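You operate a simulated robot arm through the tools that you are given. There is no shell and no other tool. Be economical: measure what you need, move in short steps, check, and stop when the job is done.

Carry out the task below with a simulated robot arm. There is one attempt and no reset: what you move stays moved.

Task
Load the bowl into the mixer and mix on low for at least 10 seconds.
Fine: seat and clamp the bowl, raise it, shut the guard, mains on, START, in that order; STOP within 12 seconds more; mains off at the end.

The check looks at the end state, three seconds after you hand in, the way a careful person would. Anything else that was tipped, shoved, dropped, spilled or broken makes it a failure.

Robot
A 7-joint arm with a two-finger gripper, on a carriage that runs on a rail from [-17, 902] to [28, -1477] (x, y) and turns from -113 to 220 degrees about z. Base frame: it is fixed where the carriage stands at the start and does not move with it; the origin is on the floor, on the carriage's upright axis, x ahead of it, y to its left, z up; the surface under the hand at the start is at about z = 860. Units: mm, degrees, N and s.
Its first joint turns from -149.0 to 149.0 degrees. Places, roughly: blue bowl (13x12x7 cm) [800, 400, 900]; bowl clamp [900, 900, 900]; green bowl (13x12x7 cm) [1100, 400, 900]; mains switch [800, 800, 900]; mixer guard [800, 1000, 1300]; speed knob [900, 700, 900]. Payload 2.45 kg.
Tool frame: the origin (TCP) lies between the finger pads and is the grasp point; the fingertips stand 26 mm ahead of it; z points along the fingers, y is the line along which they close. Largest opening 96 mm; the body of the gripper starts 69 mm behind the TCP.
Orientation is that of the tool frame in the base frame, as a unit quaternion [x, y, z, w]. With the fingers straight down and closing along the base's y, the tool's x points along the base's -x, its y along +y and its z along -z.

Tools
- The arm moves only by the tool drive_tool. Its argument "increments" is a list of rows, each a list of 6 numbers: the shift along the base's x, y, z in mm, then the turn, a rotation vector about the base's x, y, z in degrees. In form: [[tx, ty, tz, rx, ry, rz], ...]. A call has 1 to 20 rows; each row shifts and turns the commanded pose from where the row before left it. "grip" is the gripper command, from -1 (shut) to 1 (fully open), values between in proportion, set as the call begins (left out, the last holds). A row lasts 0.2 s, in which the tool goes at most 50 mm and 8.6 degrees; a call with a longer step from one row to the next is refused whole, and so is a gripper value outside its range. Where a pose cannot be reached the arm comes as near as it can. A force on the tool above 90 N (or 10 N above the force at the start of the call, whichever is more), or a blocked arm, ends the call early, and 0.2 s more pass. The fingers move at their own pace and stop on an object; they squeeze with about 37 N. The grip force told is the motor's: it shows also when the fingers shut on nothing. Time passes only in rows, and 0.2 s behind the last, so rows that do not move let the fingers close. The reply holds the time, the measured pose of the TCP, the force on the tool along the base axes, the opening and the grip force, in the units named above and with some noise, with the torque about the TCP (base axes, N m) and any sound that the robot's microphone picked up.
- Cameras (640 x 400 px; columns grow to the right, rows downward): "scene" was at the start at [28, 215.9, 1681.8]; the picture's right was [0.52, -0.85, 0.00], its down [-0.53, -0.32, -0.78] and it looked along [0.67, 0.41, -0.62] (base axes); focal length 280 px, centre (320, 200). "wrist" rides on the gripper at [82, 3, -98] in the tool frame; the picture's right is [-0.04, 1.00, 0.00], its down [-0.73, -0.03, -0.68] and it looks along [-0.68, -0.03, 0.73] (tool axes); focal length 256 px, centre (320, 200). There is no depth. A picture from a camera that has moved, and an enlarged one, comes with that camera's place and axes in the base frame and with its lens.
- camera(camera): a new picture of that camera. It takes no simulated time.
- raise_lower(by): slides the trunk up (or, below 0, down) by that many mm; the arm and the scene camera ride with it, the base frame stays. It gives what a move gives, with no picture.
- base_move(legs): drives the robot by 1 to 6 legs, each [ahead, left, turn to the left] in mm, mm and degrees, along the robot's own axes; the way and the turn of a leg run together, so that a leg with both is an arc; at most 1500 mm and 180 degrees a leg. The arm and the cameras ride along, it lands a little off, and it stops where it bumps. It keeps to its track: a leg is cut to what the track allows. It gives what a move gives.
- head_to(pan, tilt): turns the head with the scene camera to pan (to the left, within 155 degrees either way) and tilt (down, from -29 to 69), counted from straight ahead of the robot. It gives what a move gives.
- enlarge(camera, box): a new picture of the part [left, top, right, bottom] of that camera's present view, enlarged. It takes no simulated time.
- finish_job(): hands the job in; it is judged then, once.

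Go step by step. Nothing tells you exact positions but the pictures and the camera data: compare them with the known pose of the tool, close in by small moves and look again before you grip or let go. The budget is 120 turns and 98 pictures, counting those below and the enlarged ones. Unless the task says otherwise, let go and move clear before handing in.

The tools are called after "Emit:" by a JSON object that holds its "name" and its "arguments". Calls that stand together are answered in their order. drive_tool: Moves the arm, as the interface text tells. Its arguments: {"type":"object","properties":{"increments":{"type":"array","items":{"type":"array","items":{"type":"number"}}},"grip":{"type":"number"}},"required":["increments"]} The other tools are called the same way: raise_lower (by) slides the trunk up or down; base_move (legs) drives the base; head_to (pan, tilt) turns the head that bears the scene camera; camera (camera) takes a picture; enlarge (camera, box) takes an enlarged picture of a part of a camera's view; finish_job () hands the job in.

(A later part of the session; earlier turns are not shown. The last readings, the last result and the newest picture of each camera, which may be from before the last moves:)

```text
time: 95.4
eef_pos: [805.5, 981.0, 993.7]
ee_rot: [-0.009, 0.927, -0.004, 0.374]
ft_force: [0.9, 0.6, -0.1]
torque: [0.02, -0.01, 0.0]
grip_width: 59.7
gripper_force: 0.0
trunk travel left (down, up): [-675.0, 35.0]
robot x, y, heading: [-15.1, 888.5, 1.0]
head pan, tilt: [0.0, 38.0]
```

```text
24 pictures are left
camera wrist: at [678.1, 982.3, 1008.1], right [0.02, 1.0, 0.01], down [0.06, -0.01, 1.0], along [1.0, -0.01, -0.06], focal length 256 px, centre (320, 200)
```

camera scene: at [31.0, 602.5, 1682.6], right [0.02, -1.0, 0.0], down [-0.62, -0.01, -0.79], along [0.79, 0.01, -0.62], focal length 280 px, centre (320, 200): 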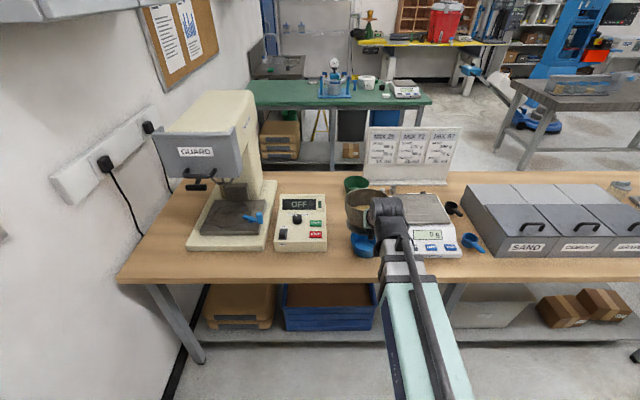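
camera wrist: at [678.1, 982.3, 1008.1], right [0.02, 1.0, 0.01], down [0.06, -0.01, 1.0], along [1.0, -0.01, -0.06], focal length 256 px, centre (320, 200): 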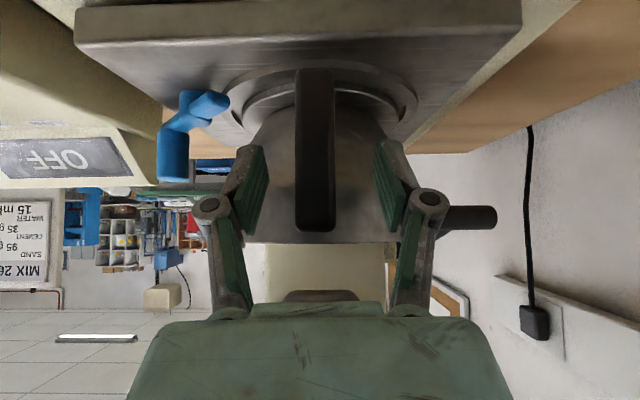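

Emit:
{"name": "drive_tool", "arguments": {"increments": [[0, 0, 0, 0, 0, 0], [0, 0, 0, 0, 0, 0], [0, 0, 0, 0, 0, 0]], "grip": -1}}

Emit:
{"name": "drive_tool", "arguments": {"increments": [[-2, 0, 0, 0, 0, 0], [-2, 0, 0, 0, 0, 0], [-2, 0, 0, 0, 0, 0], [0, 0, 0, 0, 0, 0]]}}

Emit:
{"name": "drive_tool", "arguments": {"increments": [[-2, 0, 0, 0, 0, 0], [-2, 0, 0, 0, 0, 0], [0, 0, 0, 0, 0, 0]]}}

Emit:
{"name": "drive_tool", "arguments": {"increments": [[-2, 0, 0, 0, 0, 0], [-2, 0, 0, 0, 0, 0], [0, 0, 0, 0, 0, 0]]}}

```text
time: 96.2
eef_pos: [805.9, 980.3, 993.6]
ee_rot: [-0.009, 0.927, -0.004, 0.375]
ft_force: [-1.0, -0.9, 2.5]
torque: [0.49, -0.19, -0.13]
grip_width: 16.2
gripper_force: 37.4
trunk travel left (down, up): [-675.0, 35.0]
robot x, y, heading: [-16.1, 889.5, 1.0]
head pan, tilt: [0.0, 38.0]
```

```text
time: 97.2
eef_pos: [801.5, 980.9, 994.7]
ee_rot: [-0.009, 0.927, -0.004, 0.375]
ft_force: [4.7, 0.6, 7.9]
torque: [0.18, -0.32, -0.02]
grip_width: 16.0
gripper_force: 37.1
trunk travel left (down, up): [-675.0, 35.0]
robot x, y, heading: [-19.8, 893.4, 0.9]
head pan, tilt: [0.0, 38.0]
```

```text
time: 98.0
eef_pos: [795.8, 980.8, 994.2]
ee_rot: [-0.01, 0.927, -0.003, 0.376]
ft_force: [5.4, 1.8, 9.4]
torque: [0.09, -0.22, 0.02]
grip_width: 16.1
gripper_force: 37.1
trunk travel left (down, up): [-675.0, 35.0]
robot x, y, heading: [-19.6, 889.4, 1.0]
head pan, tilt: [0.0, 38.0]
```

```text
time: 98.8
eef_pos: [793.5, 979.1, 993.8]
ee_rot: [-0.009, 0.926, -0.004, 0.376]
ft_force: [8.8, -0.3, 10.8]
torque: [0.05, -0.59, -0.02]
grip_width: 16.3
gripper_force: 36.4
trunk travel left (down, up): [-675.0, 35.0]
robot x, y, heading: [-18.8, 886.8, 1.0]
head pan, tilt: [0.0, 38.0]
```

Emit:
{"name": "drive_tool", "arguments": {"increments": [[0, 0, 0, 0, 0, 0], [0, 0, 0, 0, 0, 0], [0, 0, 0, 0, 0, 0], [-10, 0, 10, 0, 0, 0], [-20, 0, 20, 0, 0, 0], [-25, -5, 28, 0, 0, 0], [-28, -20, 28, 0, 0, 0], [-10, -40, 28, 0, 5, 0], [-10, -45, 20, 0, 5, 0], [0, -45, 0, 0, 5, 0], [0, -45, 0, 0, 5, 0], [0, -20, 0, 0, 0, 0], [0, 0, 0, 0, 0, 0]], "grip": 0.25}}

Emit:
{"name": "enlarge", "arguments": {"camera": "scene", "box": [320, 175, 385, 240]}}

```text
refused: row 9 steps farther than a row can; nothing moved
```

```text
6.15 times, centred on (352, 208) of scene
camera zoom: at [21.0, 1060.5, 1682.7], right [0.02, -1.0, 0.0], down [-0.62, -0.01, -0.79], along [0.79, 0.01, -0.62], focal length 1721 px, centre (120, 154)
```

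zoom: 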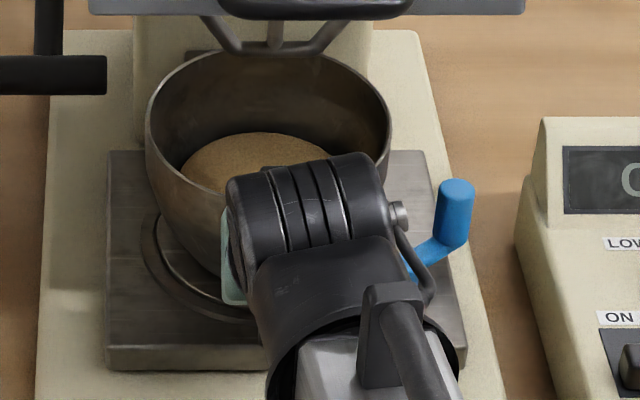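

Emit:
{"name": "drive_tool", "arguments": {"increments": [[0, 0, 0, 0, 0, 0], [0, 0, 0, 0, 0, 0], [0, 0, 0, 0, 0, 0], [-10, 0, 10, 0, 0, 0], [-20, 0, 20, 0, 0, 0], [-25, -5, 28, 0, 0, 0], [-28, -20, 28, 0, 0, 0], [-10, -35, 28, 0, 5, 0], [-10, -40, 20, 0, 5, 0], [0, -45, 0, 0, 5, 0], [0, -45, 0, 0, 5, 0], [0, -30, 0, 0, 0, 0], [0, 0, 0, 0, 0, 0]], "grip": 0.25}}

Emit:
{"name": "enlarge", "arguments": {"camera": "scene", "box": [320, 175, 385, 240]}}

```text
time: 101.6
eef_pos: [688.6, 762.6, 1127.2]
ee_rot: [-0.01, 0.978, -0.002, 0.208]
ft_force: [0.2, -0.2, 0.3]
torque: [-0.01, 0.0, 0.0]
grip_width: 60.0
gripper_force: 0.1
trunk travel left (down, up): [-675.0, 35.0]
robot x, y, heading: [-16.4, 888.7, 0.9]
head pan, tilt: [0.0, 38.0]
```

```text
6.15 times, centred on (352, 208) of scene
camera zoom: at [20.9, 1060.6, 1682.6], right [0.02, -1.0, 0.0], down [-0.62, -0.01, -0.79], along [0.79, 0.01, -0.62], focal length 1721 px, centre (120, 154)
```

zoom: 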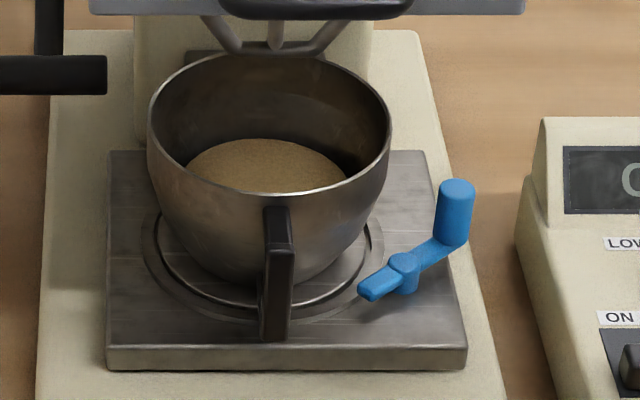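

The flange is now centred and sunk into the recess. Next: grip the clamp knob (≈880, 855) with a flatter tool pitch so the wrist stays clear of the guard, and swing it to clamp.

Emit:
{"name": "drive_tool", "arguments": {"increments": [[17, 16, -15, 0, -5, 0], [17, 16, -15, 0, -5, 0], [17, 16, -15, 0, -5, 0], [17, 16, -15, 0, -5, 0], [17, 16, -16, 0, -5, 0], [16, 12, -16, 0, -6, 0], [0, 0, 0, 0, 0, 0]], "grip": 0.1}}

Emit:
{"name": "camera", "arguments": {"camera": "wrist"}}

```text
time: 103.2
eef_pos: [791.0, 853.2, 1035.2]
ee_rot: [-0.008, 0.886, -0.006, 0.464]
ft_force: [1.0, 0.4, 0.4]
torque: [-0.01, -0.03, 0.0]
grip_width: 52.7
gripper_force: 0.1
trunk travel left (down, up): [-675.0, 35.0]
robot x, y, heading: [-13.9, 889.3, 0.9]
head pan, tilt: [0.0, 38.0]
```

```text
21 pictures are left
camera wrist: at [661.8, 853.8, 1025.0], right [0.01, 1.0, 0.02], down [-0.14, -0.01, 0.99], along [0.99, -0.01, 0.14], focal length 256 px, centre (320, 200)
```

wrist: 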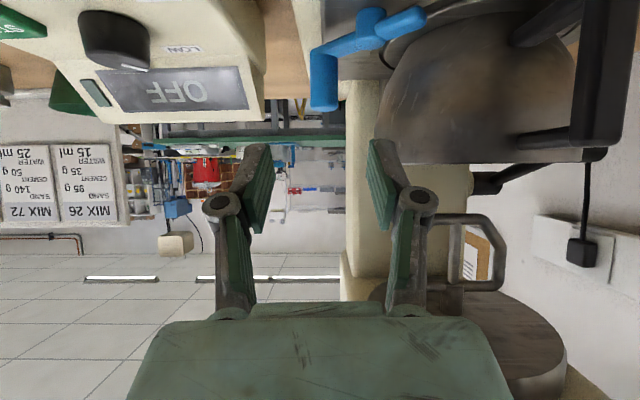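

Emit:
{"name": "drive_tool", "arguments": {"increments": [[16, 0.5, -12, 0, 0, 0], [16, 0.5, -12, 0, 0, 0], [16, 0.5, -12, 0, 0, 0], [16, 0, -11, 0, 0, 0], [17, 0, -11, 0, 0, 0], [0, 0, 0, 0, 0, 0]]}}

Emit:
{"name": "drive_tool", "arguments": {"increments": [[0, 0, 0, 0, 0, 0], [0, 0, 0, 0, 0, 0], [0, 0, 0, 0, 0, 0]], "grip": -1}}

```text
time: 104.6
eef_pos: [870.7, 853.2, 978.0]
ee_rot: [-0.009, 0.887, -0.005, 0.462]
ft_force: [0.0, 0.7, 0.1]
torque: [-0.03, 0.0, -0.01]
grip_width: 52.9
gripper_force: 0.1
trunk travel left (down, up): [-675.0, 35.0]
robot x, y, heading: [-20.6, 886.9, 0.8]
head pan, tilt: [0.0, 38.0]
```

```text
time: 105.4
eef_pos: [870.5, 856.0, 977.3]
ee_rot: [-0.009, 0.887, -0.004, 0.462]
ft_force: [-3.7, 5.5, -0.7]
torque: [0.4, -0.02, 0.13]
grip_width: 23.1
gripper_force: 44.6
trunk travel left (down, up): [-675.0, 35.0]
robot x, y, heading: [-18.7, 887.5, 1.0]
head pan, tilt: [0.0, 38.0]
```

Knob gripped. Swinging it clockwise along its arc.

Emit:
{"name": "drive_tool", "arguments": {"increments": [[-4.7, -3.4, 0, 0, 0, 0], [-5, -2.7, 0, 0, 0, 0], [-5.4, -2.1, 0, 0, 0, 0], [-5.5, -1.4, 0, 0, 0, 0], [-5.7, -0.8, 0, 0, 0, 0], [-5.8, 0, 0, 0, 0, 0], [-5.7, 0.6, 0, 0, 0, 0], [0, 0, 0, 0, 0, 0]]}}

Emit:
{"name": "drive_tool", "arguments": {"increments": [[-5.5, 1.4, 0, 0, 0, 0], [-5.2, 2.1, 0, 0, 0, 0], [0, 0, 0, 0, 0, 0]]}}

Emit:
{"name": "camera", "arguments": {"camera": "wrist"}}

```text
time: 107.2
eef_pos: [832.7, 845.3, 977.0]
ee_rot: [-0.01, 0.887, -0.005, 0.462]
ft_force: [2.2, 19.2, 1.7]
torque: [0.26, -0.67, 0.42]
grip_width: 23.4
gripper_force: 45.3
trunk travel left (down, up): [-675.0, 35.0]
robot x, y, heading: [-17.2, 888.8, 0.9]
head pan, tilt: [0.0, 38.0]
```

```text
time: 108.0
eef_pos: [824.0, 847.0, 976.1]
ee_rot: [-0.008, 0.887, -0.006, 0.462]
ft_force: [9.3, 3.3, -0.3]
torque: [0.09, -0.58, -0.27]
grip_width: 23.5
gripper_force: 45.0
trunk travel left (down, up): [-675.0, 35.0]
robot x, y, heading: [-19.0, 889.1, 1.1]
head pan, tilt: [0.0, 38.0]
```

```text
20 pictures are left
camera wrist: at [695.1, 848.2, 966.7], right [0.01, 1.0, 0.02], down [-0.14, -0.01, 0.99], along [0.99, -0.02, 0.14], focal length 256 px, centre (320, 200)
```

wrist: 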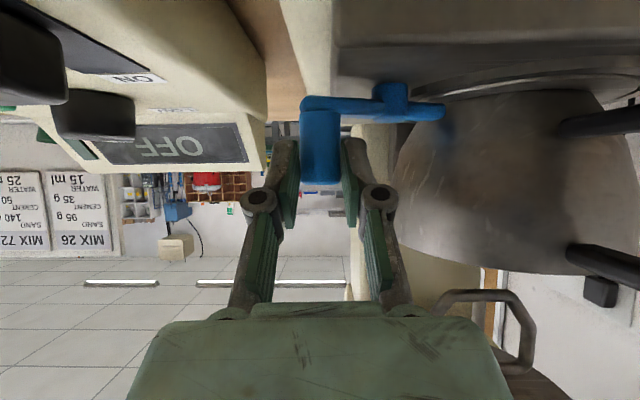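

Emit:
{"name": "drive_tool", "arguments": {"increments": [[-4.8, 2.7, 0, 0, 0, 0], [-4.4, 3.3, 0, 0, 0, 0], [0, 0, 0, 0, 0, 0]]}}

```text
time: 108.8
eef_pos: [816.4, 848.8, 977.5]
ee_rot: [-0.008, 0.887, -0.005, 0.462]
ft_force: [16.8, -23.4, 1.7]
torque: [-0.1, -0.18, -0.58]
grip_width: 22.9
gripper_force: 45.2
trunk travel left (down, up): [-675.0, 35.0]
robot x, y, heading: [-16.2, 888.6, 1.1]
head pan, tilt: [0.0, 38.0]
```

Resistance has risen to about 25 N: the lever is at its stop with the tongue pointing at the bowl. Release, back off and verify.

Emit:
{"name": "drive_tool", "arguments": {"increments": [[0, 0, 0, 0, 0, 0], [0, 0, 0, 0, 0, 0], [-16, 0, 12, 0, 0, 0], [-20, 0, 15, 0, 0, 0], [-25, -5, 20, 0, 0, 0], [-25, -20, 25, 0, 5, 0], [-20, -30, 25, 0, 5, 0], [0, -30, 25, 0, 5, 0], [0, 0, 0, 0, 0, 0]], "grip": 0.1}}

Emit:
{"name": "enlarge", "arguments": {"camera": "scene", "box": [320, 165, 395, 240]}}

```text
time: 110.8
eef_pos: [706.9, 768.6, 1101.5]
ee_rot: [-0.01, 0.94, -0.004, 0.341]
ft_force: [0.3, 0.3, 0.8]
torque: [-0.03, -0.01, 0.02]
grip_width: 53.0
gripper_force: 0.0
trunk travel left (down, up): [-675.0, 35.0]
robot x, y, heading: [-15.2, 888.9, 0.9]
head pan, tilt: [0.0, 38.0]
```

```text
5.33 times, centred on (358, 202) of scene
camera zoom: at [21.1, 1060.6, 1682.6], right [0.02, -1.0, 0.0], down [-0.62, -0.01, -0.79], along [0.79, 0.01, -0.62], focal length 1492 px, centre (120, 187)
```

zoom: 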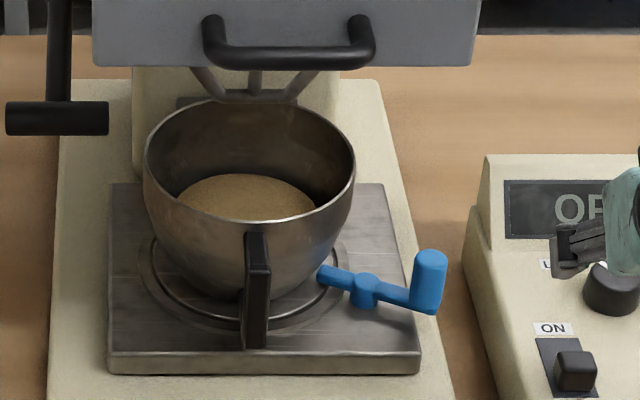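

Clamped: the tongue is over the flange. Next the lift lever: bar around (958, 1120, 1016) spanning y≈1080–1156. I'll bring the closed, nearly horizontal fingers around in front of the mixer to the bar.

Emit:
{"name": "drive_tool", "arguments": {"increments": [[-30, 0, 0, 0, 0, 0], [-10, 35, 0, 0, -3, 0], [0, 45, 0, 0, -4, 0], [0, 45, 0, 0, -4, 0], [0, 45, 0, 0, -4, 0], [0, 45, -10, 0, -4, 0], [0, 45, -15, 0, -4, 0], [0, 45, -15, 0, -4, 0], [0, 40, -20, 0, -4, 0], [0, 25, -30, 0, -4, 0], [0, 0, -25, 0, 0, 0], [0, 0, 0, 0, 0, 0]], "grip": -1}}

Emit:
{"name": "camera", "arguments": {"camera": "wrist"}}

```text
time: 113.4
eef_pos: [678.4, 1137.6, 985.2]
ee_rot: [-0.007, 0.793, -0.007, 0.609]
ft_force: [-0.3, -0.4, 0.0]
torque: [-0.02, -0.01, -0.01]
grip_width: 0.1
gripper_force: 28.1
out of reach, approached as far as the arm can: row 5, 6
trunk travel left (down, up): [-675.0, 35.0]
robot x, y, heading: [-13.9, 888.7, 0.8]
head pan, tilt: [0.0, 38.0]
```

```text
18 pictures are left
camera wrist: at [561.8, 1139.6, 933.2], right [0.01, 1.0, 0.02], down [-0.47, -0.01, 0.88], along [0.88, -0.01, 0.47], focal length 256 px, centre (320, 200)
```

wrist: 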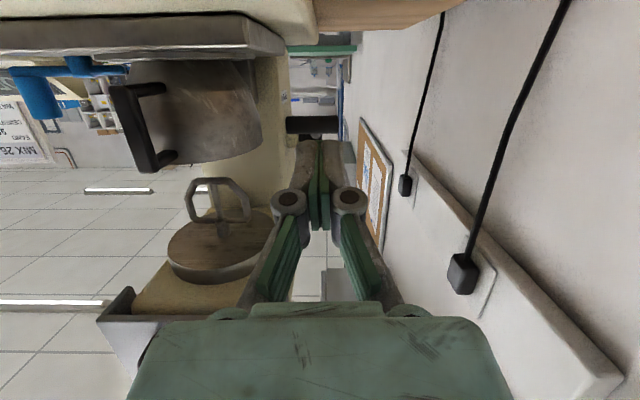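

Emit:
{"name": "drive_tool", "arguments": {"increments": [[25, 2, 0, 0, 0, 0], [30, 2, 0, 0, 0, 0], [30, 2, 0, 0, 0, 0], [30, 2, 0, 0, 0, 0], [30, 0, 0, 0, 0, 0], [30, 0, 0, 0, 0, 0], [30, 0, 0, 0, 0, 0], [25, 0, 0, 0, 0, 0], [20, 0, 0, 0, 0, 0], [15, 0, 0, 0, 0, 0], [0, 0, 0, 0, 0, 0]]}}

Emit:
{"name": "enlarge", "arguments": {"camera": "scene", "box": [280, 90, 400, 240]}}

```text
time: 115.8
eef_pos: [941.6, 1146.8, 985.6]
ee_rot: [-0.008, 0.793, -0.005, 0.609]
ft_force: [0.5, 0.0, 0.4]
torque: [-0.02, 0.0, 0.01]
grip_width: 0.0
gripper_force: 28.7
trunk travel left (down, up): [-675.0, 35.0]
robot x, y, heading: [-17.5, 887.0, 0.9]
head pan, tilt: [0.0, 38.0]
```

```text
2.67 times, centred on (340, 165) of scene
camera zoom: at [21.1, 1060.7, 1682.6], right [0.02, -1.0, 0.0], down [-0.62, -0.01, -0.79], along [0.79, 0.01, -0.62], focal length 746 px, centre (267, 293)
```

zoom: 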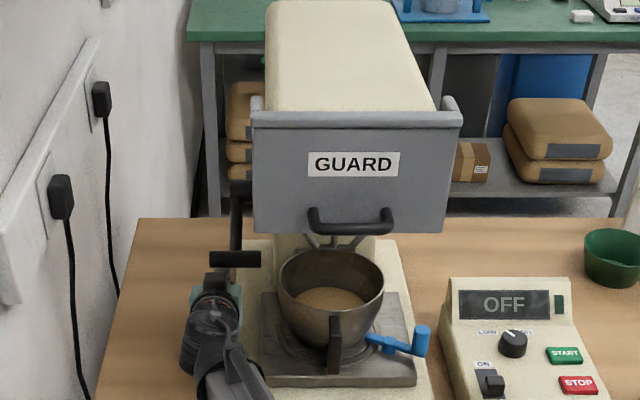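

Fingers are under the bar's outer half. Lifting.

Emit:
{"name": "drive_tool", "arguments": {"increments": [[5, 0, 3, 0, 0, 0], [0, 0, 5, 0, 0, 0], [0, 0, 5, 0, 0, 0], [0, 0, 5, 0, 0, 0], [0, 0, 5, 0, 0, 0], [0, 0, 5, 0, 0, 0], [0, 0, 5, 0, 0, 0], [0, 0, 5, 0, 0, 0], [0, 0, 0, 0, 0, 0]]}}

Emit:
{"name": "enlarge", "arguments": {"camera": "scene", "box": [280, 90, 400, 240]}}

```text
time: 117.8
eef_pos: [947.9, 1149.2, 1023.1]
ee_rot: [-0.008, 0.793, -0.006, 0.609]
ft_force: [-6.5, -0.4, -9.4]
torque: [0.01, -0.02, -0.06]
grip_width: 5.9
gripper_force: 28.7
trunk travel left (down, up): [-675.0, 35.0]
robot x, y, heading: [-18.5, 890.2, 1.1]
head pan, tilt: [0.0, 38.0]
```

```text
2.67 times, centred on (340, 165) of scene
camera zoom: at [21.4, 1061.1, 1682.5], right [0.02, -1.0, 0.0], down [-0.62, -0.01, -0.79], along [0.79, 0.01, -0.62], focal length 746 px, centre (267, 293)
```

zoom: 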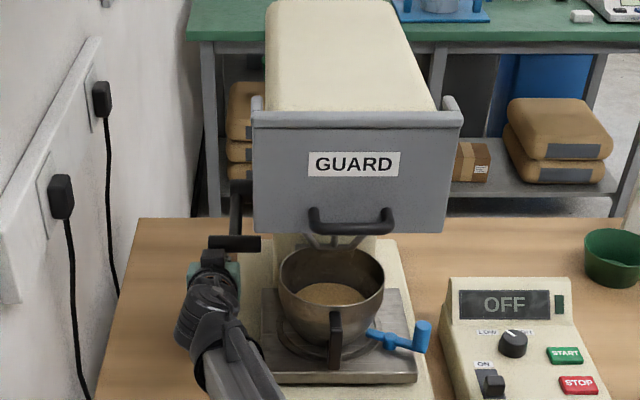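

Lifting the lever raises the plate. Continue.

Emit:
{"name": "drive_tool", "arguments": {"increments": [[0, 0, 6, 0, 0, 0], [0, 0, 6, 0, 0, 0], [0, 0, 6, 0, 0, 0], [0, 0, 6, 0, 0, 0], [0, 0, 6, 0, 0, 0], [0, 0, 6, 0, 0, 0], [0, 0, 6, 0, 0, 0], [0, 0, 0, 0, 0, 0]]}}

Emit:
{"name": "drive_tool", "arguments": {"increments": [[0, 0, 6, 0, 0, 0], [0, 0, 6, 0, 0, 0], [2, 0, 6, 0, 0, 0], [2, 0, 6, 0, 0, 0], [2, 0, 6, 0, 0, 0], [0, 0, 0, 0, 0, 0]]}}

Emit:
{"name": "enlarge", "arguments": {"camera": "scene", "box": [280, 90, 400, 240]}}

```text
time: 119.6
eef_pos: [948.7, 1148.2, 1063.9]
ee_rot: [-0.008, 0.794, -0.007, 0.607]
ft_force: [-1.7, -0.6, -11.9]
torque: [0.02, 0.04, -0.08]
grip_width: 5.9
gripper_force: 28.3
trunk travel left (down, up): [-675.0, 35.0]
robot x, y, heading: [-19.3, 892.1, 0.9]
head pan, tilt: [0.0, 38.0]
```

```text
time: 121.0
eef_pos: [953.2, 1148.8, 1093.9]
ee_rot: [-0.007, 0.793, -0.007, 0.609]
ft_force: [-4.3, -2.4, -13.9]
torque: [0.01, 0.12, -0.2]
grip_width: 6.0
gripper_force: 29.2
trunk travel left (down, up): [-675.0, 35.0]
robot x, y, heading: [-14.8, 887.7, 1.0]
head pan, tilt: [0.0, 38.0]
```

```text
2.67 times, centred on (340, 165) of scene
camera zoom: at [22.4, 1060.8, 1682.5], right [0.02, -1.0, 0.0], down [-0.62, -0.01, -0.79], along [0.79, 0.01, -0.62], focal length 746 px, centre (267, 293)
```

zoom: 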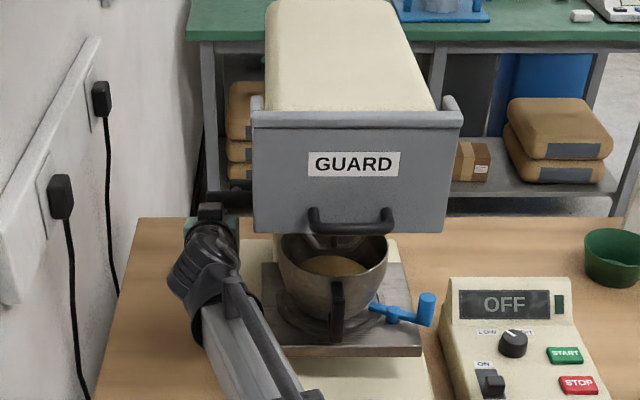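

Emit:
{"name": "drive_tool", "arguments": {"increments": [[2, 0, 6, 0, 0, 0], [3, 0, 5, 0, 0, 0], [3, 0, 5, 0, 0, 0], [3, 0, 5, 0, 0, 0], [4, 0, 5, 0, 0, 0], [4, 0, 5, 0, 0, 0], [0, 0, 0, 0, 0, 0]]}}

Emit:
{"name": "enlarge", "arguments": {"camera": "scene", "box": [280, 90, 400, 240]}}

```text
time: 122.6
eef_pos: [971.7, 1148.6, 1125.0]
ee_rot: [-0.007, 0.793, -0.007, 0.609]
ft_force: [-7.8, 2.5, -12.3]
torque: [0.0, 0.04, 0.01]
grip_width: 6.1
gripper_force: 28.1
trunk travel left (down, up): [-675.0, 35.0]
robot x, y, heading: [-20.3, 888.2, 1.0]
head pan, tilt: [0.0, 38.0]
```

```text
2.67 times, centred on (340, 165) of scene
camera zoom: at [21.6, 1061.5, 1682.5], right [0.02, -1.0, 0.0], down [-0.62, -0.01, -0.79], along [0.79, 0.01, -0.62], focal length 746 px, centre (267, 293)
```

zoom: 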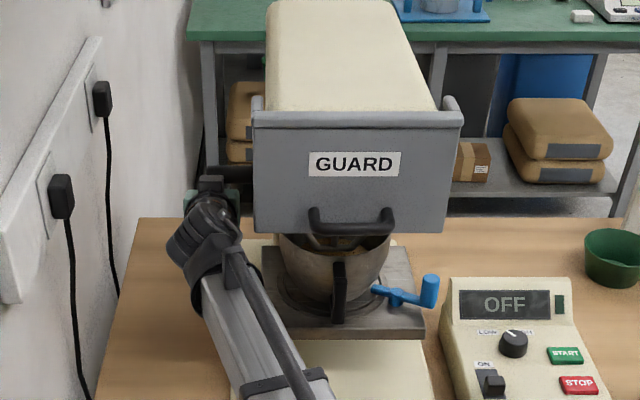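

Emit:
{"name": "drive_tool", "arguments": {"increments": [[4, 0, 5, 0, 0, 0], [4, 0, 5, 0, 0, 0], [5, 0, 5, 0, 0, 0], [0, 0, 0, 0, 0, 0]]}}

Emit:
{"name": "drive_tool", "arguments": {"increments": [[5, 0, 5, 0, 0, 0], [5, 0, 4, 0, 0, 0], [5, 0, 4, 0, 0, 0], [0, 0, 0, 0, 0, 0]]}}

```text
time: 123.6
eef_pos: [986.8, 1148.2, 1141.5]
ee_rot: [-0.008, 0.794, -0.006, 0.608]
ft_force: [-4.3, 4.4, -11.5]
torque: [0.02, 0.1, 0.04]
grip_width: 6.2
gripper_force: 28.4
trunk travel left (down, up): [-675.0, 35.0]
robot x, y, heading: [-16.4, 890.8, 0.9]
head pan, tilt: [0.0, 38.0]
```

```text
time: 124.6
eef_pos: [1001.8, 1149.0, 1152.3]
ee_rot: [-0.006, 0.794, -0.008, 0.608]
ft_force: [-2.3, 3.7, -10.6]
torque: [0.0, 0.16, -0.02]
grip_width: 6.1
gripper_force: 28.3
trunk travel left (down, up): [-675.0, 35.0]
robot x, y, heading: [-13.8, 888.4, 1.0]
head pan, tilt: [0.0, 38.0]
```

Emit:
{"name": "enlarge", "arguments": {"camera": "scene", "box": [280, 90, 400, 240]}}

```text
2.67 times, centred on (340, 165) of scene
camera zoom: at [22.4, 1061.6, 1682.4], right [0.02, -1.0, 0.0], down [-0.62, -0.01, -0.79], along [0.79, 0.01, -0.62], focal length 746 px, centre (267, 293)
```

zoom: 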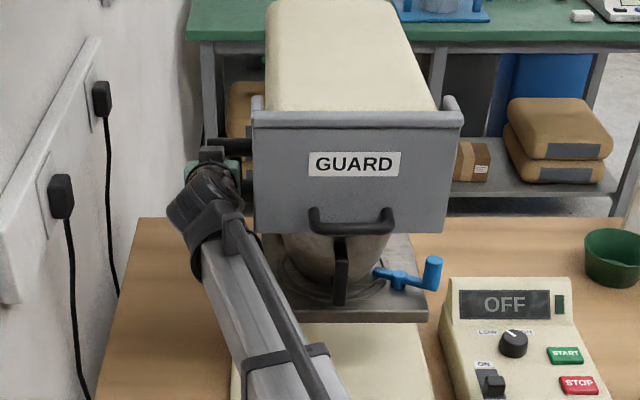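

Emit:
{"name": "drive_tool", "arguments": {"increments": [[5, 0, 4, 0, 0, 0], [5, 0, 3, 0, 0, 0], [5, 0, 3, 0, 0, 0], [0, 0, 0, 0, 0, 0]]}}

Emit:
{"name": "drive_tool", "arguments": {"increments": [[4, 0, 4, 0, 0, 0], [4, 0, 4, 0, 0, 0], [0, 0, 0, 0, 0, 0]]}}

Emit:
{"name": "enlarge", "arguments": {"camera": "scene", "box": [280, 90, 400, 240]}}

```text
time: 125.6
eef_pos: [1015.2, 1148.8, 1163.7]
ee_rot: [-0.008, 0.794, -0.007, 0.608]
ft_force: [1.9, 1.1, -15.5]
torque: [0.03, 0.25, 0.04]
grip_width: 5.8
gripper_force: 27.8
trunk travel left (down, up): [-675.0, 35.0]
robot x, y, heading: [-13.7, 888.9, 0.9]
head pan, tilt: [0.0, 38.0]
```

```text
time: 126.4
eef_pos: [1026.3, 1148.3, 1169.3]
ee_rot: [-0.007, 0.795, -0.007, 0.607]
ft_force: [6.0, -0.2, -23.7]
torque: [0.12, 0.47, 0.04]
grip_width: 6.0
gripper_force: 28.2
trunk travel left (down, up): [-675.0, 35.0]
robot x, y, heading: [-16.9, 890.0, 0.9]
head pan, tilt: [0.0, 38.0]
```

```text
2.67 times, centred on (340, 165) of scene
camera zoom: at [25.4, 1061.5, 1682.3], right [0.02, -1.0, 0.0], down [-0.62, -0.01, -0.79], along [0.79, 0.01, -0.62], focal length 746 px, centre (267, 293)
```

zoom: 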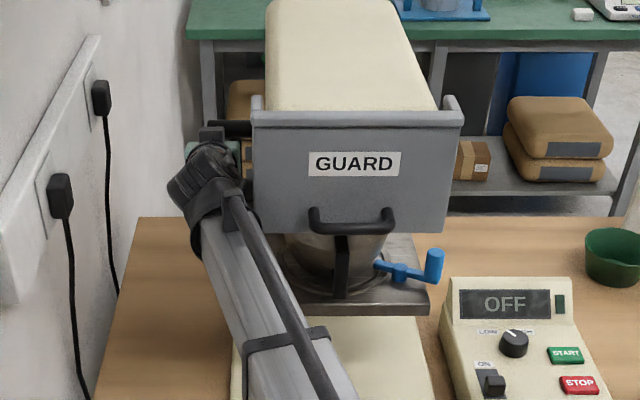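

The lever isn't at its stop yet; the bar is near the fingertips. I'll slide the fingers forward under it and continue.

Emit:
{"name": "drive_tool", "arguments": {"increments": [[5, 0, -1, 0, 0, 0], [5, 0, 0, 0, 0, 0], [5, 0, 0, 0, 0, 0], [5, 0, 3, 0, 0, 0], [5, 0, 3, 0, 0, 0], [0, 0, 0, 0, 0, 0]]}}

Emit:
{"name": "drive_tool", "arguments": {"increments": [[5, 0, 3, 0, 0, 0], [5, 0, 2, 0, 0, 0], [5, 0, 2, 0, 0, 0], [0, 0, 0, 0, 0, 0]]}}

Emit:
{"name": "enlarge", "arguments": {"camera": "scene", "box": [280, 90, 400, 240]}}

```text
time: 127.8
eef_pos: [1046.2, 1151.6, 1177.1]
ee_rot: [-0.008, 0.793, -0.007, 0.609]
ft_force: [-12.3, 5.1, -12.1]
torque: [-0.02, 0.26, 0.08]
grip_width: 6.1
gripper_force: 28.4
trunk travel left (down, up): [-675.0, 35.0]
robot x, y, heading: [-20.1, 891.5, 0.9]
head pan, tilt: [0.0, 38.0]
```

```text
time: 128.8
eef_pos: [1062.5, 1152.0, 1172.6]
ee_rot: [-0.005, 0.8, -0.01, 0.6]
ft_force: [-47.4, 6.9, -63.0]
torque: [0.15, 0.31, -0.07]
grip_width: 6.2
gripper_force: 29.2
trunk travel left (down, up): [-675.0, 35.0]
robot x, y, heading: [-15.7, 888.1, 1.2]
head pan, tilt: [0.0, 38.0]
```

```text
2.67 times, centred on (340, 165) of scene
camera zoom: at [22.3, 1066.4, 1681.5], right [0.02, -1.0, 0.0], down [-0.62, -0.01, -0.79], along [0.79, 0.01, -0.62], focal length 746 px, centre (267, 293)
```

zoom: 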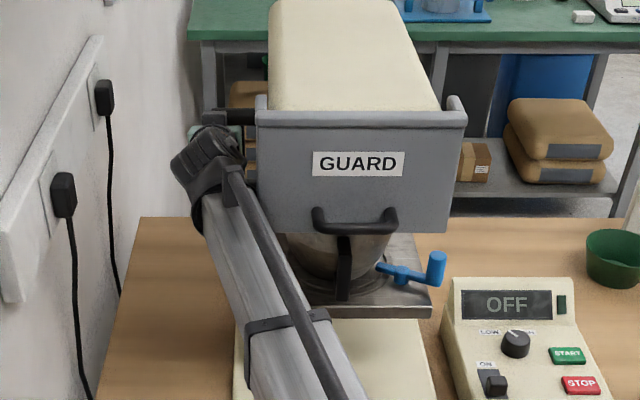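

Force jumped sharply: the lever is at its upper stop. I'll ease off and see whether it stays up.

Emit:
{"name": "drive_tool", "arguments": {"increments": [[-3, 0, -4, 0, 0, 0], [-3, 0, -6, 0, 0, 0], [-3, 0, -8, 0, 0, 0], [-8, 0, -8, 0, 0, 0], [0, 0, 0, 0, 0, 0]]}}

Emit:
{"name": "enlarge", "arguments": {"camera": "scene", "box": [280, 90, 400, 240]}}

```text
time: 130.0
eef_pos: [1044.6, 1151.6, 1160.1]
ee_rot: [-0.009, 0.792, -0.007, 0.611]
ft_force: [-0.8, -0.2, 0.2]
torque: [-0.01, 0.01, -0.02]
grip_width: 0.4
gripper_force: 28.9
trunk travel left (down, up): [-675.0, 35.0]
robot x, y, heading: [-15.3, 889.7, 1.2]
head pan, tilt: [0.0, 38.0]
```

```text
2.67 times, centred on (340, 165) of scene
camera zoom: at [20.6, 1065.7, 1682.2], right [0.02, -1.0, 0.0], down [-0.62, -0.01, -0.79], along [0.79, 0.01, -0.62], focal length 746 px, centre (267, 293)
```

zoom: 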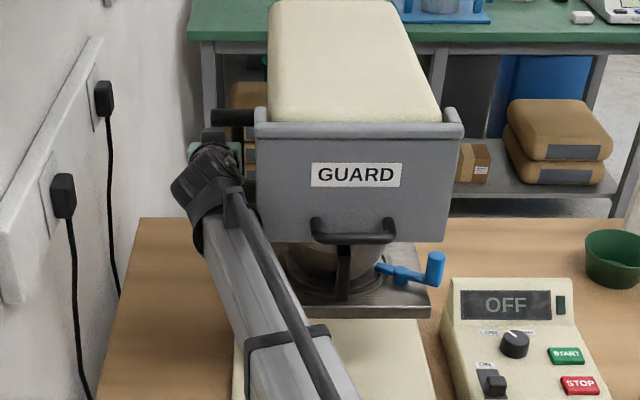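

The lever holds at the top and the bowl is raised. Now retract the arm the way it came, low and back.

Emit:
{"name": "drive_tool", "arguments": {"increments": [[-20, 0, -20, 0, 0, 0], [-25, 0, -25, 0, 0, 0], [-25, 0, -25, 0, 0, 0], [-25, 0, -25, 0, 0, 0], [-30, 0, -25, 0, 0, 0], [-35, 0, -20, 0, 0, 0], [-40, 0, -10, 0, 0, 0], [-45, 0, 0, 0, 0, 0], [-45, 0, 0, 0, 0, 0], [-45, 0, 0, 0, 0, 0], [-40, 0, 0, 0, 0, 0], [-20, 0, 0, 0, 0, 0], [0, 0, 0, 0, 0, 0]]}}

Emit:
{"name": "drive_tool", "arguments": {"increments": [[-10, -25, 30, 0, 7, 0], [-10, -30, 30, 0, 7, 0], [-10, -30, 30, 0, 7, 0], [-5, -30, 30, 0, 7, 0], [0, -25, 35, 0, 7, 0], [0, -15, 35, 0, 7, 0], [0, -5, 35, 0, 7, 0], [0, 0, 35, 0, 7, 0], [0, 0, 35, 0, 7, 0], [0, 0, 0, 0, 7, 0], [0, 0, 0, 0, 0, 0]]}}

Emit:
{"name": "enlarge", "arguments": {"camera": "scene", "box": [280, 90, 400, 240]}}

```text
time: 132.8
eef_pos: [651.4, 1148.7, 1008.0]
ee_rot: [-0.007, 0.793, -0.007, 0.61]
ft_force: [-1.1, -0.2, 0.1]
torque: [-0.02, -0.02, 0.01]
grip_width: 0.1
gripper_force: 28.9
trunk travel left (down, up): [-675.0, 35.0]
robot x, y, heading: [-20.1, 888.5, 1.0]
head pan, tilt: [0.0, 38.0]
```

```text
time: 135.2
eef_pos: [632.3, 993.7, 1302.2]
ee_rot: [-0.01, 0.999, 0.0, 0.047]
ft_force: [-0.2, -0.1, 0.7]
torque: [-0.04, 0.0, 0.0]
grip_width: 0.0
gripper_force: 28.0
out of reach, approached as far as the arm can: row 2, 3
trunk travel left (down, up): [-675.0, 35.0]
robot x, y, heading: [-16.2, 889.2, 1.1]
head pan, tilt: [0.0, 38.0]
```

```text
2.67 times, centred on (340, 165) of scene
camera zoom: at [21.2, 1060.7, 1682.6], right [0.02, -1.0, 0.0], down [-0.62, -0.01, -0.79], along [0.79, 0.01, -0.62], focal length 746 px, centre (267, 293)
```

zoom: 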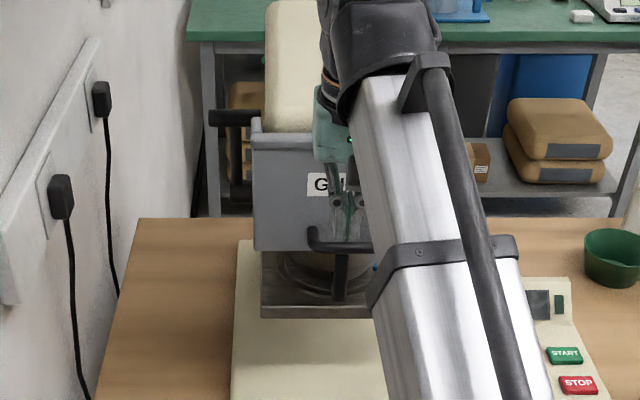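

The guard has already come down a little. I'll move the fingertips above its handle bar (≈718, 978, 1202) and press down.

Emit:
{"name": "drive_tool", "arguments": {"increments": [[25, -5, 0, 0, 5, 0], [25, -5, 0, 0, 0, 0], [20, -5, 0, 0, 0, 0], [14, 0, -10, 0, 0, 0], [0, 0, -15, 0, 0, 0], [0, 0, -15, 0, 0, 0], [0, 0, -10, 0, 0, 0], [0, 0, 0, 0, 0, 0]]}}

Emit:
{"name": "camera", "arguments": {"camera": "wrist"}}

```text
time: 137.0
eef_pos: [724.3, 983.7, 1223.3]
ee_rot: [-0.01, 1.0, 0.0, 0.0]
ft_force: [-0.4, -0.3, 0.5]
torque: [0.02, 0.04, 0.04]
grip_width: 0.0
gripper_force: 28.3
out of reach, approached as far as the arm can: row 1, 2
trunk travel left (down, up): [-675.0, 35.0]
robot x, y, heading: [-13.7, 886.9, 1.2]
head pan, tilt: [0.0, 38.0]
```

```text
8 pictures are left
camera wrist: at [641.4, 985.0, 1322.3], right [0.02, 1.0, 0.0], down [0.73, -0.01, 0.68], along [0.68, -0.01, -0.73], focal length 256 px, centre (320, 200)
```

wrist: 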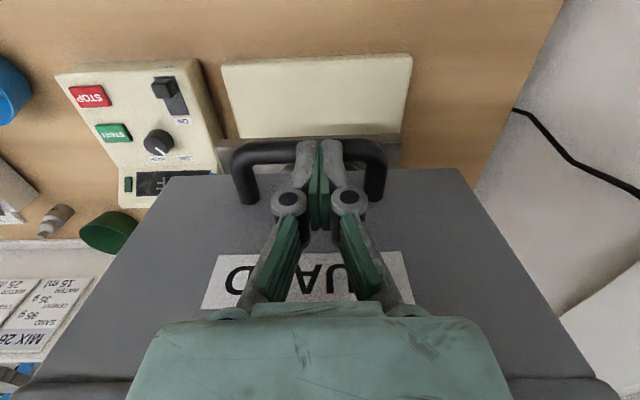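

Emit:
{"name": "drive_tool", "arguments": {"increments": [[0, 0, -6, 0, 0, 0], [0, 0, -8, 0, 0, 0], [0, 0, -8, 0, 0, 0], [0, 0, -8, 0, 0, 0], [0, 0, 0, 0, 0, 0]]}}

```text
time: 138.2
eef_pos: [722.6, 983.9, 1192.9]
ee_rot: [-0.01, 1.0, 0.0, 0.0]
ft_force: [-0.7, 0.1, 0.1]
torque: [0.05, -0.03, 0.0]
grip_width: 0.0
gripper_force: 28.5
trunk travel left (down, up): [-675.0, 35.0]
robot x, y, heading: [-17.6, 883.6, 1.2]
head pan, tilt: [0.0, 38.0]
```

Emit:
{"name": "camera", "arguments": {"camera": "wrist"}}

```text
7 pictures are left
camera wrist: at [641.0, 985.0, 1291.9], right [0.02, 1.0, 0.0], down [0.73, -0.01, 0.68], along [0.68, -0.01, -0.73], focal length 256 px, centre (320, 200)
```

wrist: 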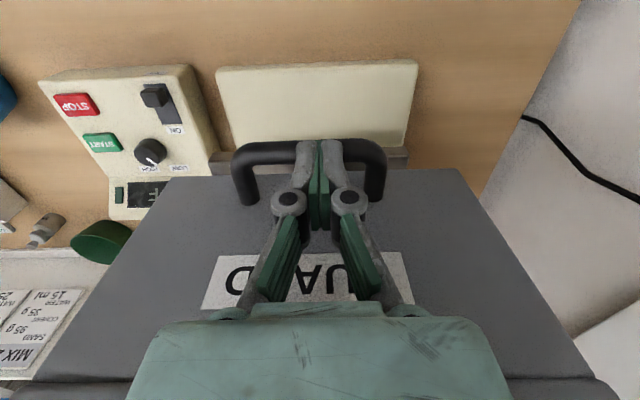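

The guard follows the fingers down with almost no resistance, so I keep pressing until its stop.

Emit:
{"name": "drive_tool", "arguments": {"increments": [[0, 0, -10, 0, 0, 0], [0, 0, -10, 0, 0, 0], [0, 0, -10, 0, 0, 0], [0, 0, -10, 0, 0, 0], [0, 0, -10, 0, 0, 0], [0, 0, -10, 0, 0, 0], [0, 0, -10, 0, 0, 0], [0, 0, 0, 0, 0, 0]]}}

Emit:
{"name": "drive_tool", "arguments": {"increments": [[0, 0, -10, 0, 0, 0], [0, 0, -10, 0, 0, 0], [0, 0, -10, 0, 0, 0], [0, 0, -10, 0, 0, 0], [0, 0, 0, 0, 0, 0]]}}

Emit:
{"name": "drive_tool", "arguments": {"increments": [[0, 0, -8, 0, 0, 0], [0, 0, -8, 0, 0, 0], [0, 0, -8, 0, 0, 0], [0, 0, 0, 0, 0, 0]]}}

```text
time: 140.0
eef_pos: [723.5, 982.3, 1126.8]
ee_rot: [-0.009, 1.0, 0.0, 0.004]
ft_force: [12.0, 0.5, 43.8]
torque: [0.01, -0.31, 0.05]
grip_width: 5.9
gripper_force: 28.7
trunk travel left (down, up): [-675.0, 35.0]
robot x, y, heading: [-16.3, 890.1, 0.9]
head pan, tilt: [0.0, 38.0]
```

```text
time: 140.4
eef_pos: [724.9, 982.2, 1127.1]
ee_rot: [-0.01, 1.0, 0.0, 0.009]
ft_force: [-8.9, 0.6, 41.5]
torque: [-0.03, 0.2, 0.0]
grip_width: 5.7
gripper_force: 28.1
trunk travel left (down, up): [-675.0, 35.0]
robot x, y, heading: [-14.8, 884.8, 1.1]
head pan, tilt: [0.0, 38.0]
stopped in row 1: the force on the tool passed its limit at 102 N (the readings are from after the stop); the commanded pose is now the measured one
```

```text
time: 140.8
eef_pos: [723.9, 983.6, 1126.8]
ee_rot: [-0.009, 1.0, 0.001, 0.015]
ft_force: [-16.2, -2.5, 49.5]
torque: [-0.02, 0.35, 0.04]
grip_width: 6.2
gripper_force: 28.8
trunk travel left (down, up): [-675.0, 35.0]
robot x, y, heading: [-14.2, 889.8, 1.1]
head pan, tilt: [0.0, 38.0]
stopped in row 2: the force on the tool passed its limit at 101 N (the readings are from after the stop); the commanded pose is now the measured one
```

The guard is at its bottom stop. I'll back the tool off upward and then look.

Emit:
{"name": "drive_tool", "arguments": {"increments": [[0, 0, 10, 0, 0, 0], [0, 0, 25, 0, 0, 0], [-20, 0, 30, 0, 0, 0], [-25, -20, 20, 0, 0, 0], [-20, -40, 0, 0, 0, 0], [0, -45, 0, 0, 0, 0], [0, -45, 0, 0, 0, 0], [0, -45, 0, 0, 0, 0], [0, -40, 0, 0, 0, 0], [0, -40, 0, 0, 0, 0], [0, -40, 0, 0, 0, 0], [0, 0, 0, 0, 0, 0]]}}

Emit:
{"name": "enlarge", "arguments": {"camera": "scene", "box": [290, 90, 450, 250]}}

```text
time: 143.4
eef_pos: [664.7, 669.0, 1203.6]
ee_rot: [-0.01, 1.0, 0.001, 0.013]
ft_force: [0.2, -0.1, -0.6]
torque: [0.0, 0.03, 0.02]
grip_width: 0.2
gripper_force: 28.9
trunk travel left (down, up): [-675.0, 35.0]
robot x, y, heading: [-15.9, 889.5, 0.9]
head pan, tilt: [0.0, 38.0]
```

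```text
2.50 times, centred on (370, 170) of scene
camera zoom: at [21.0, 1060.5, 1682.6], right [0.02, -1.0, 0.0], down [-0.62, -0.01, -0.79], along [0.79, 0.01, -0.62], focal length 699 px, centre (195, 275)
```

zoom: 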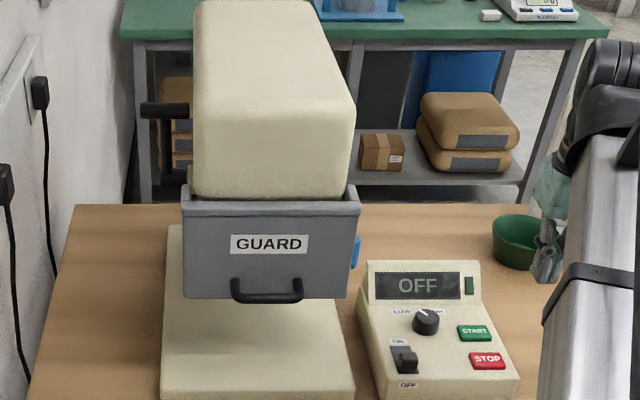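

Guard is shut. Control positions from triangulation: mains rocker (769, 755, 940), START (~842, 633, ~930), STOP (785, 629, 927). I'll bring the tool closer for one confirming picture.

Emit:
{"name": "drive_tool", "arguments": {"increments": [[12, 8, -35, 0, 0, 0], [12, 8, -35, 0, 0, 0], [12, 8, -35, 0, 0, 0], [12, 6, -35, 0, 0, 0], [0, 0, 0, 0, 0, 0]]}}

Emit:
{"name": "camera", "arguments": {"camera": "wrist"}}

```text
time: 144.6
eef_pos: [714.3, 697.9, 1065.6]
ee_rot: [-0.011, 1.0, 0.001, 0.012]
ft_force: [0.1, 0.0, -0.8]
torque: [0.01, 0.03, -0.04]
grip_width: 0.0
gripper_force: 28.8
trunk travel left (down, up): [-675.0, 35.0]
robot x, y, heading: [-19.3, 893.7, 0.9]
head pan, tilt: [0.0, 38.0]
```

```text
5 pictures are left
camera wrist: at [629.9, 699.4, 1161.3], right [0.02, 1.0, 0.0], down [0.72, -0.02, 0.7], along [0.7, -0.01, -0.72], focal length 256 px, centre (320, 200)
```

wrist: 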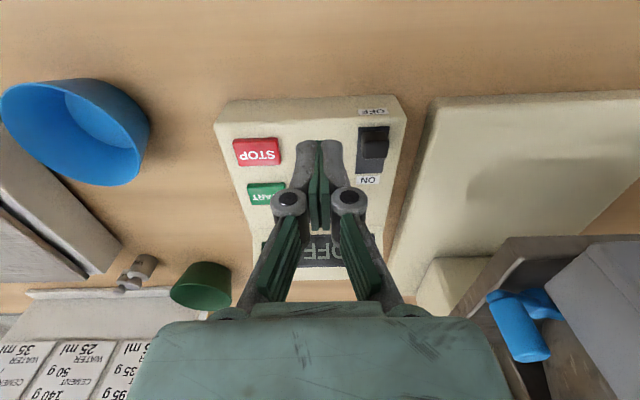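

Emit:
{"name": "drive_tool", "arguments": {"increments": [[5, 28, -25, 0, 0, 0], [5, 27, -25, 0, 0, 0], [4, 0, -20, 0, 0, 0], [0, 0, -20, 0, 0, 0], [0, 0, -15, 0, 0, 0], [0, 0, -4, 0, 0, 0], [0, 0, 0, 0, 0, 0]]}}

Emit:
{"name": "drive_tool", "arguments": {"increments": [[5, 0, 0, 0, 0, 0], [5, 0, 0, 0, 0, 0], [4, 0, 0, 0, 0, 0], [4, 0, 0, 0, 0, 0], [0, 0, 0, 0, 0, 0]]}}

```text
time: 146.2
eef_pos: [727.6, 753.3, 957.6]
ee_rot: [-0.01, 1.0, 0.001, 0.012]
ft_force: [-0.7, -0.1, -1.5]
torque: [0.0, 0.0, 0.0]
grip_width: 0.0
gripper_force: 28.5
trunk travel left (down, up): [-675.0, 35.0]
robot x, y, heading: [-18.6, 891.4, 1.0]
head pan, tilt: [0.0, 38.0]
```

```text
time: 147.4
eef_pos: [746.2, 753.2, 955.2]
ee_rot: [-0.01, 1.0, 0.001, 0.012]
ft_force: [-0.7, 0.7, -0.2]
torque: [0.0, -0.01, -0.01]
grip_width: 0.0
gripper_force: 29.0
trunk travel left (down, up): [-675.0, 35.0]
robot x, y, heading: [-14.3, 891.1, 1.0]
head pan, tilt: [0.0, 38.0]
```

Emit:
{"name": "drive_tool", "arguments": {"increments": [[4, 0, 0, 0, 0, 0], [4, 0, 0, 0, 0, 0], [0, 0, 0, 0, 0, 0]]}}

Emit:
{"name": "drive_tool", "arguments": {"increments": [[4, 0, 0, 0, 0, 0], [4, 0, 0, 0, 0, 0], [0, 0, 0, 0, 0, 0]]}}

```text
time: 148.2
eef_pos: [754.0, 753.4, 955.2]
ee_rot: [-0.01, 1.0, 0.002, 0.012]
ft_force: [-0.7, -0.8, -0.3]
torque: [0.02, 0.01, 0.01]
grip_width: 5.8
gripper_force: 28.7
trunk travel left (down, up): [-675.0, 35.0]
robot x, y, heading: [-19.4, 889.7, 1.0]
head pan, tilt: [0.0, 38.0]
```

```text
time: 149.0
eef_pos: [763.3, 753.3, 955.8]
ee_rot: [-0.009, 1.0, 0.001, 0.012]
ft_force: [-0.6, 0.0, -0.2]
torque: [0.01, 0.0, 0.02]
grip_width: 0.0
gripper_force: 27.9
trunk travel left (down, up): [-675.0, 35.0]
robot x, y, heading: [-16.7, 890.7, 0.8]
head pan, tilt: [0.0, 38.0]
```

Brief contact, then free — the switch likely flipped. I'll raise the tool and check.

Emit:
{"name": "drive_tool", "arguments": {"increments": [[-4, 0, 10, 0, 0, 0], [0, -10, 25, 0, 0, 0], [0, -30, 30, 0, 0, 0], [0, -35, 20, 0, 0, 0], [0, 0, 0, 0, 0, 0]]}}

Emit:
{"name": "camera", "arguments": {"camera": "wrist"}}

```text
time: 150.2
eef_pos: [757.2, 680.0, 1041.4]
ee_rot: [-0.01, 1.0, 0.001, 0.011]
ft_force: [1.0, -0.6, -0.2]
torque: [0.03, -0.03, 0.0]
grip_width: 0.1
gripper_force: 28.7
trunk travel left (down, up): [-675.0, 35.0]
robot x, y, heading: [-15.9, 889.6, 0.9]
head pan, tilt: [0.0, 38.0]
```

```text
4 pictures are left
camera wrist: at [671.2, 680.4, 1138.3], right [0.02, 1.0, 0.0], down [0.72, -0.02, 0.7], along [0.7, -0.01, -0.72], focal length 256 px, centre (320, 200)
```

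wrist: 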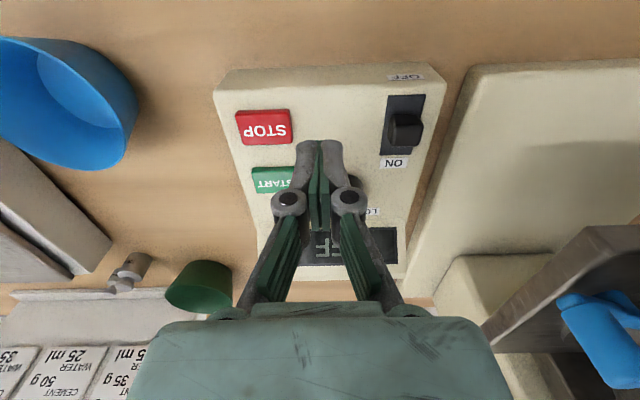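

The switch block has moved to the ON end. I'll move above START and check the display.

Emit:
{"name": "drive_tool", "arguments": {"increments": [[25, -15, 0, 0, 0, 0], [28, -18, 0, 0, 0, 0], [28, -17, 0, 0, 0, 0], [0, 0, 0, 0, 0, 0]]}}

Emit:
{"name": "enlarge", "arguments": {"camera": "scene", "box": [370, 180, 430, 250]}}

```text
time: 151.2
eef_pos: [839.4, 627.1, 1040.9]
ee_rot: [-0.01, 1.0, 0.001, 0.013]
ft_force: [0.6, -0.1, -0.3]
torque: [0.02, 0.02, 0.0]
grip_width: 0.4
gripper_force: 28.2
trunk travel left (down, up): [-675.0, 35.0]
robot x, y, heading: [-15.4, 886.9, 0.7]
head pan, tilt: [0.0, 38.0]
```

```text
5.71 times, centred on (400, 215) of scene
camera zoom: at [21.2, 1060.6, 1682.6], right [0.02, -1.0, 0.0], down [-0.62, -0.01, -0.79], along [0.79, 0.01, -0.62], focal length 1598 px, centre (-137, 114)
```

zoom: 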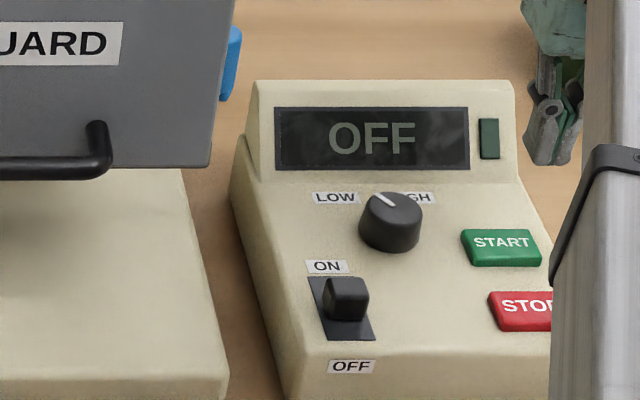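

Mains is ON (block at the ON end), knob at LOW. Now lower onto START.

Emit:
{"name": "drive_tool", "arguments": {"increments": [[5, 1, -15, 0, 0, 0], [0, 0, -20, 0, 0, 0], [0, 0, -20, 0, 0, 0], [0, 0, -15, 0, 0, 0], [0, 0, 0, 0, 0, 0]]}}

Emit:
{"name": "drive_tool", "arguments": {"increments": [[0, 0, -4, 0, 0, 0], [0, 0, -3, 0, 0, 0], [0, 0, -3, 0, 0, 0], [0, 0, 0, 0, 0, 0]]}}

```text
time: 152.4
eef_pos: [845.1, 631.1, 970.5]
ee_rot: [-0.01, 1.0, 0.001, 0.013]
ft_force: [0.4, 0.3, 0.4]
torque: [-0.01, -0.02, -0.03]
grip_width: 0.2
gripper_force: 28.6
trunk travel left (down, up): [-675.0, 35.0]
robot x, y, heading: [-12.0, 888.9, 1.0]
head pan, tilt: [0.0, 38.0]
```

```text
time: 153.4
eef_pos: [843.7, 629.9, 961.1]
ee_rot: [-0.01, 1.0, 0.0, 0.012]
ft_force: [0.7, 0.2, 0.2]
torque: [0.0, 0.03, 0.01]
grip_width: 0.0
gripper_force: 28.5
trunk travel left (down, up): [-675.0, 35.0]
robot x, y, heading: [-15.6, 891.1, 0.9]
head pan, tilt: [0.0, 38.0]
```

Emit:
{"name": "drive_tool", "arguments": {"increments": [[0, 0, -3, 0, 0, 0], [0, 0, -2, 0, 0, 0], [0, 0, -2, 0, 0, 0]]}}

```text
time: 154.2
eef_pos: [844.1, 629.6, 955.2]
ee_rot: [-0.01, 1.0, 0.001, 0.012]
ft_force: [0.8, -0.1, 0.7]
torque: [-0.01, -0.02, -0.01]
grip_width: 6.0
gripper_force: 28.5
trunk travel left (down, up): [-675.0, 35.0]
robot x, y, heading: [-16.6, 888.8, 1.0]
head pan, tilt: [0.0, 38.0]
```

Emit:
{"name": "drive_tool", "arguments": {"increments": [[0, 0, -2, 0, 0, 0], [0, 0, -2, 0, 0, 0]]}}

```text
time: 154.8
eef_pos: [842.0, 629.7, 950.7]
ee_rot: [-0.01, 1.0, 0.001, 0.012]
ft_force: [0.1, -1.3, 3.4]
torque: [-0.05, 0.0, -0.01]
grip_width: 6.0
gripper_force: 28.3
trunk travel left (down, up): [-675.0, 35.0]
robot x, y, heading: [-16.9, 889.4, 0.9]
head pan, tilt: [0.0, 38.0]
heard: click
```

A click was heard. I lift off and check the display immediately.

Emit:
{"name": "drive_tool", "arguments": {"increments": [[0, 0, 10, 0, 0, 0], [0, 0, 20, 0, 0, 0], [-20, 0, 10, 0, 0, 0]]}}

Emit:
{"name": "enlarge", "arguments": {"camera": "scene", "box": [330, 150, 440, 250]}}

```text
time: 155.6
eef_pos: [823.0, 630.3, 990.7]
ee_rot: [-0.01, 1.0, 0.0, 0.012]
ft_force: [0.4, 0.4, -1.0]
torque: [-0.01, 0.04, 0.01]
grip_width: 0.4
gripper_force: 28.8
trunk travel left (down, up): [-675.0, 35.0]
robot x, y, heading: [-16.2, 886.2, 1.1]
head pan, tilt: [0.0, 38.0]
```

```text
4.00 times, centred on (385, 200) of scene
camera zoom: at [20.9, 1060.8, 1682.6], right [0.02, -1.0, 0.0], down [-0.62, -0.01, -0.79], along [0.79, 0.01, -0.62], focal length 1119 px, centre (60, 200)
```

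zoom: 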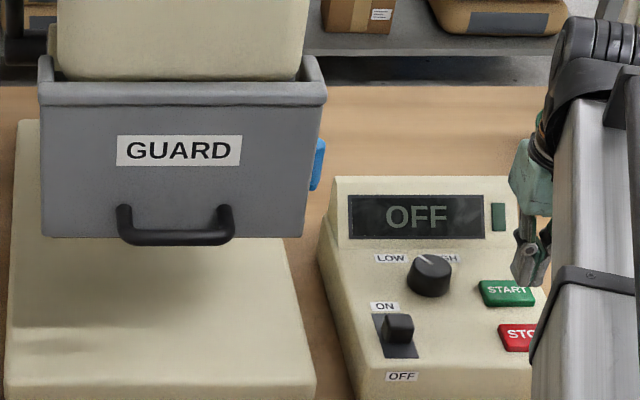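

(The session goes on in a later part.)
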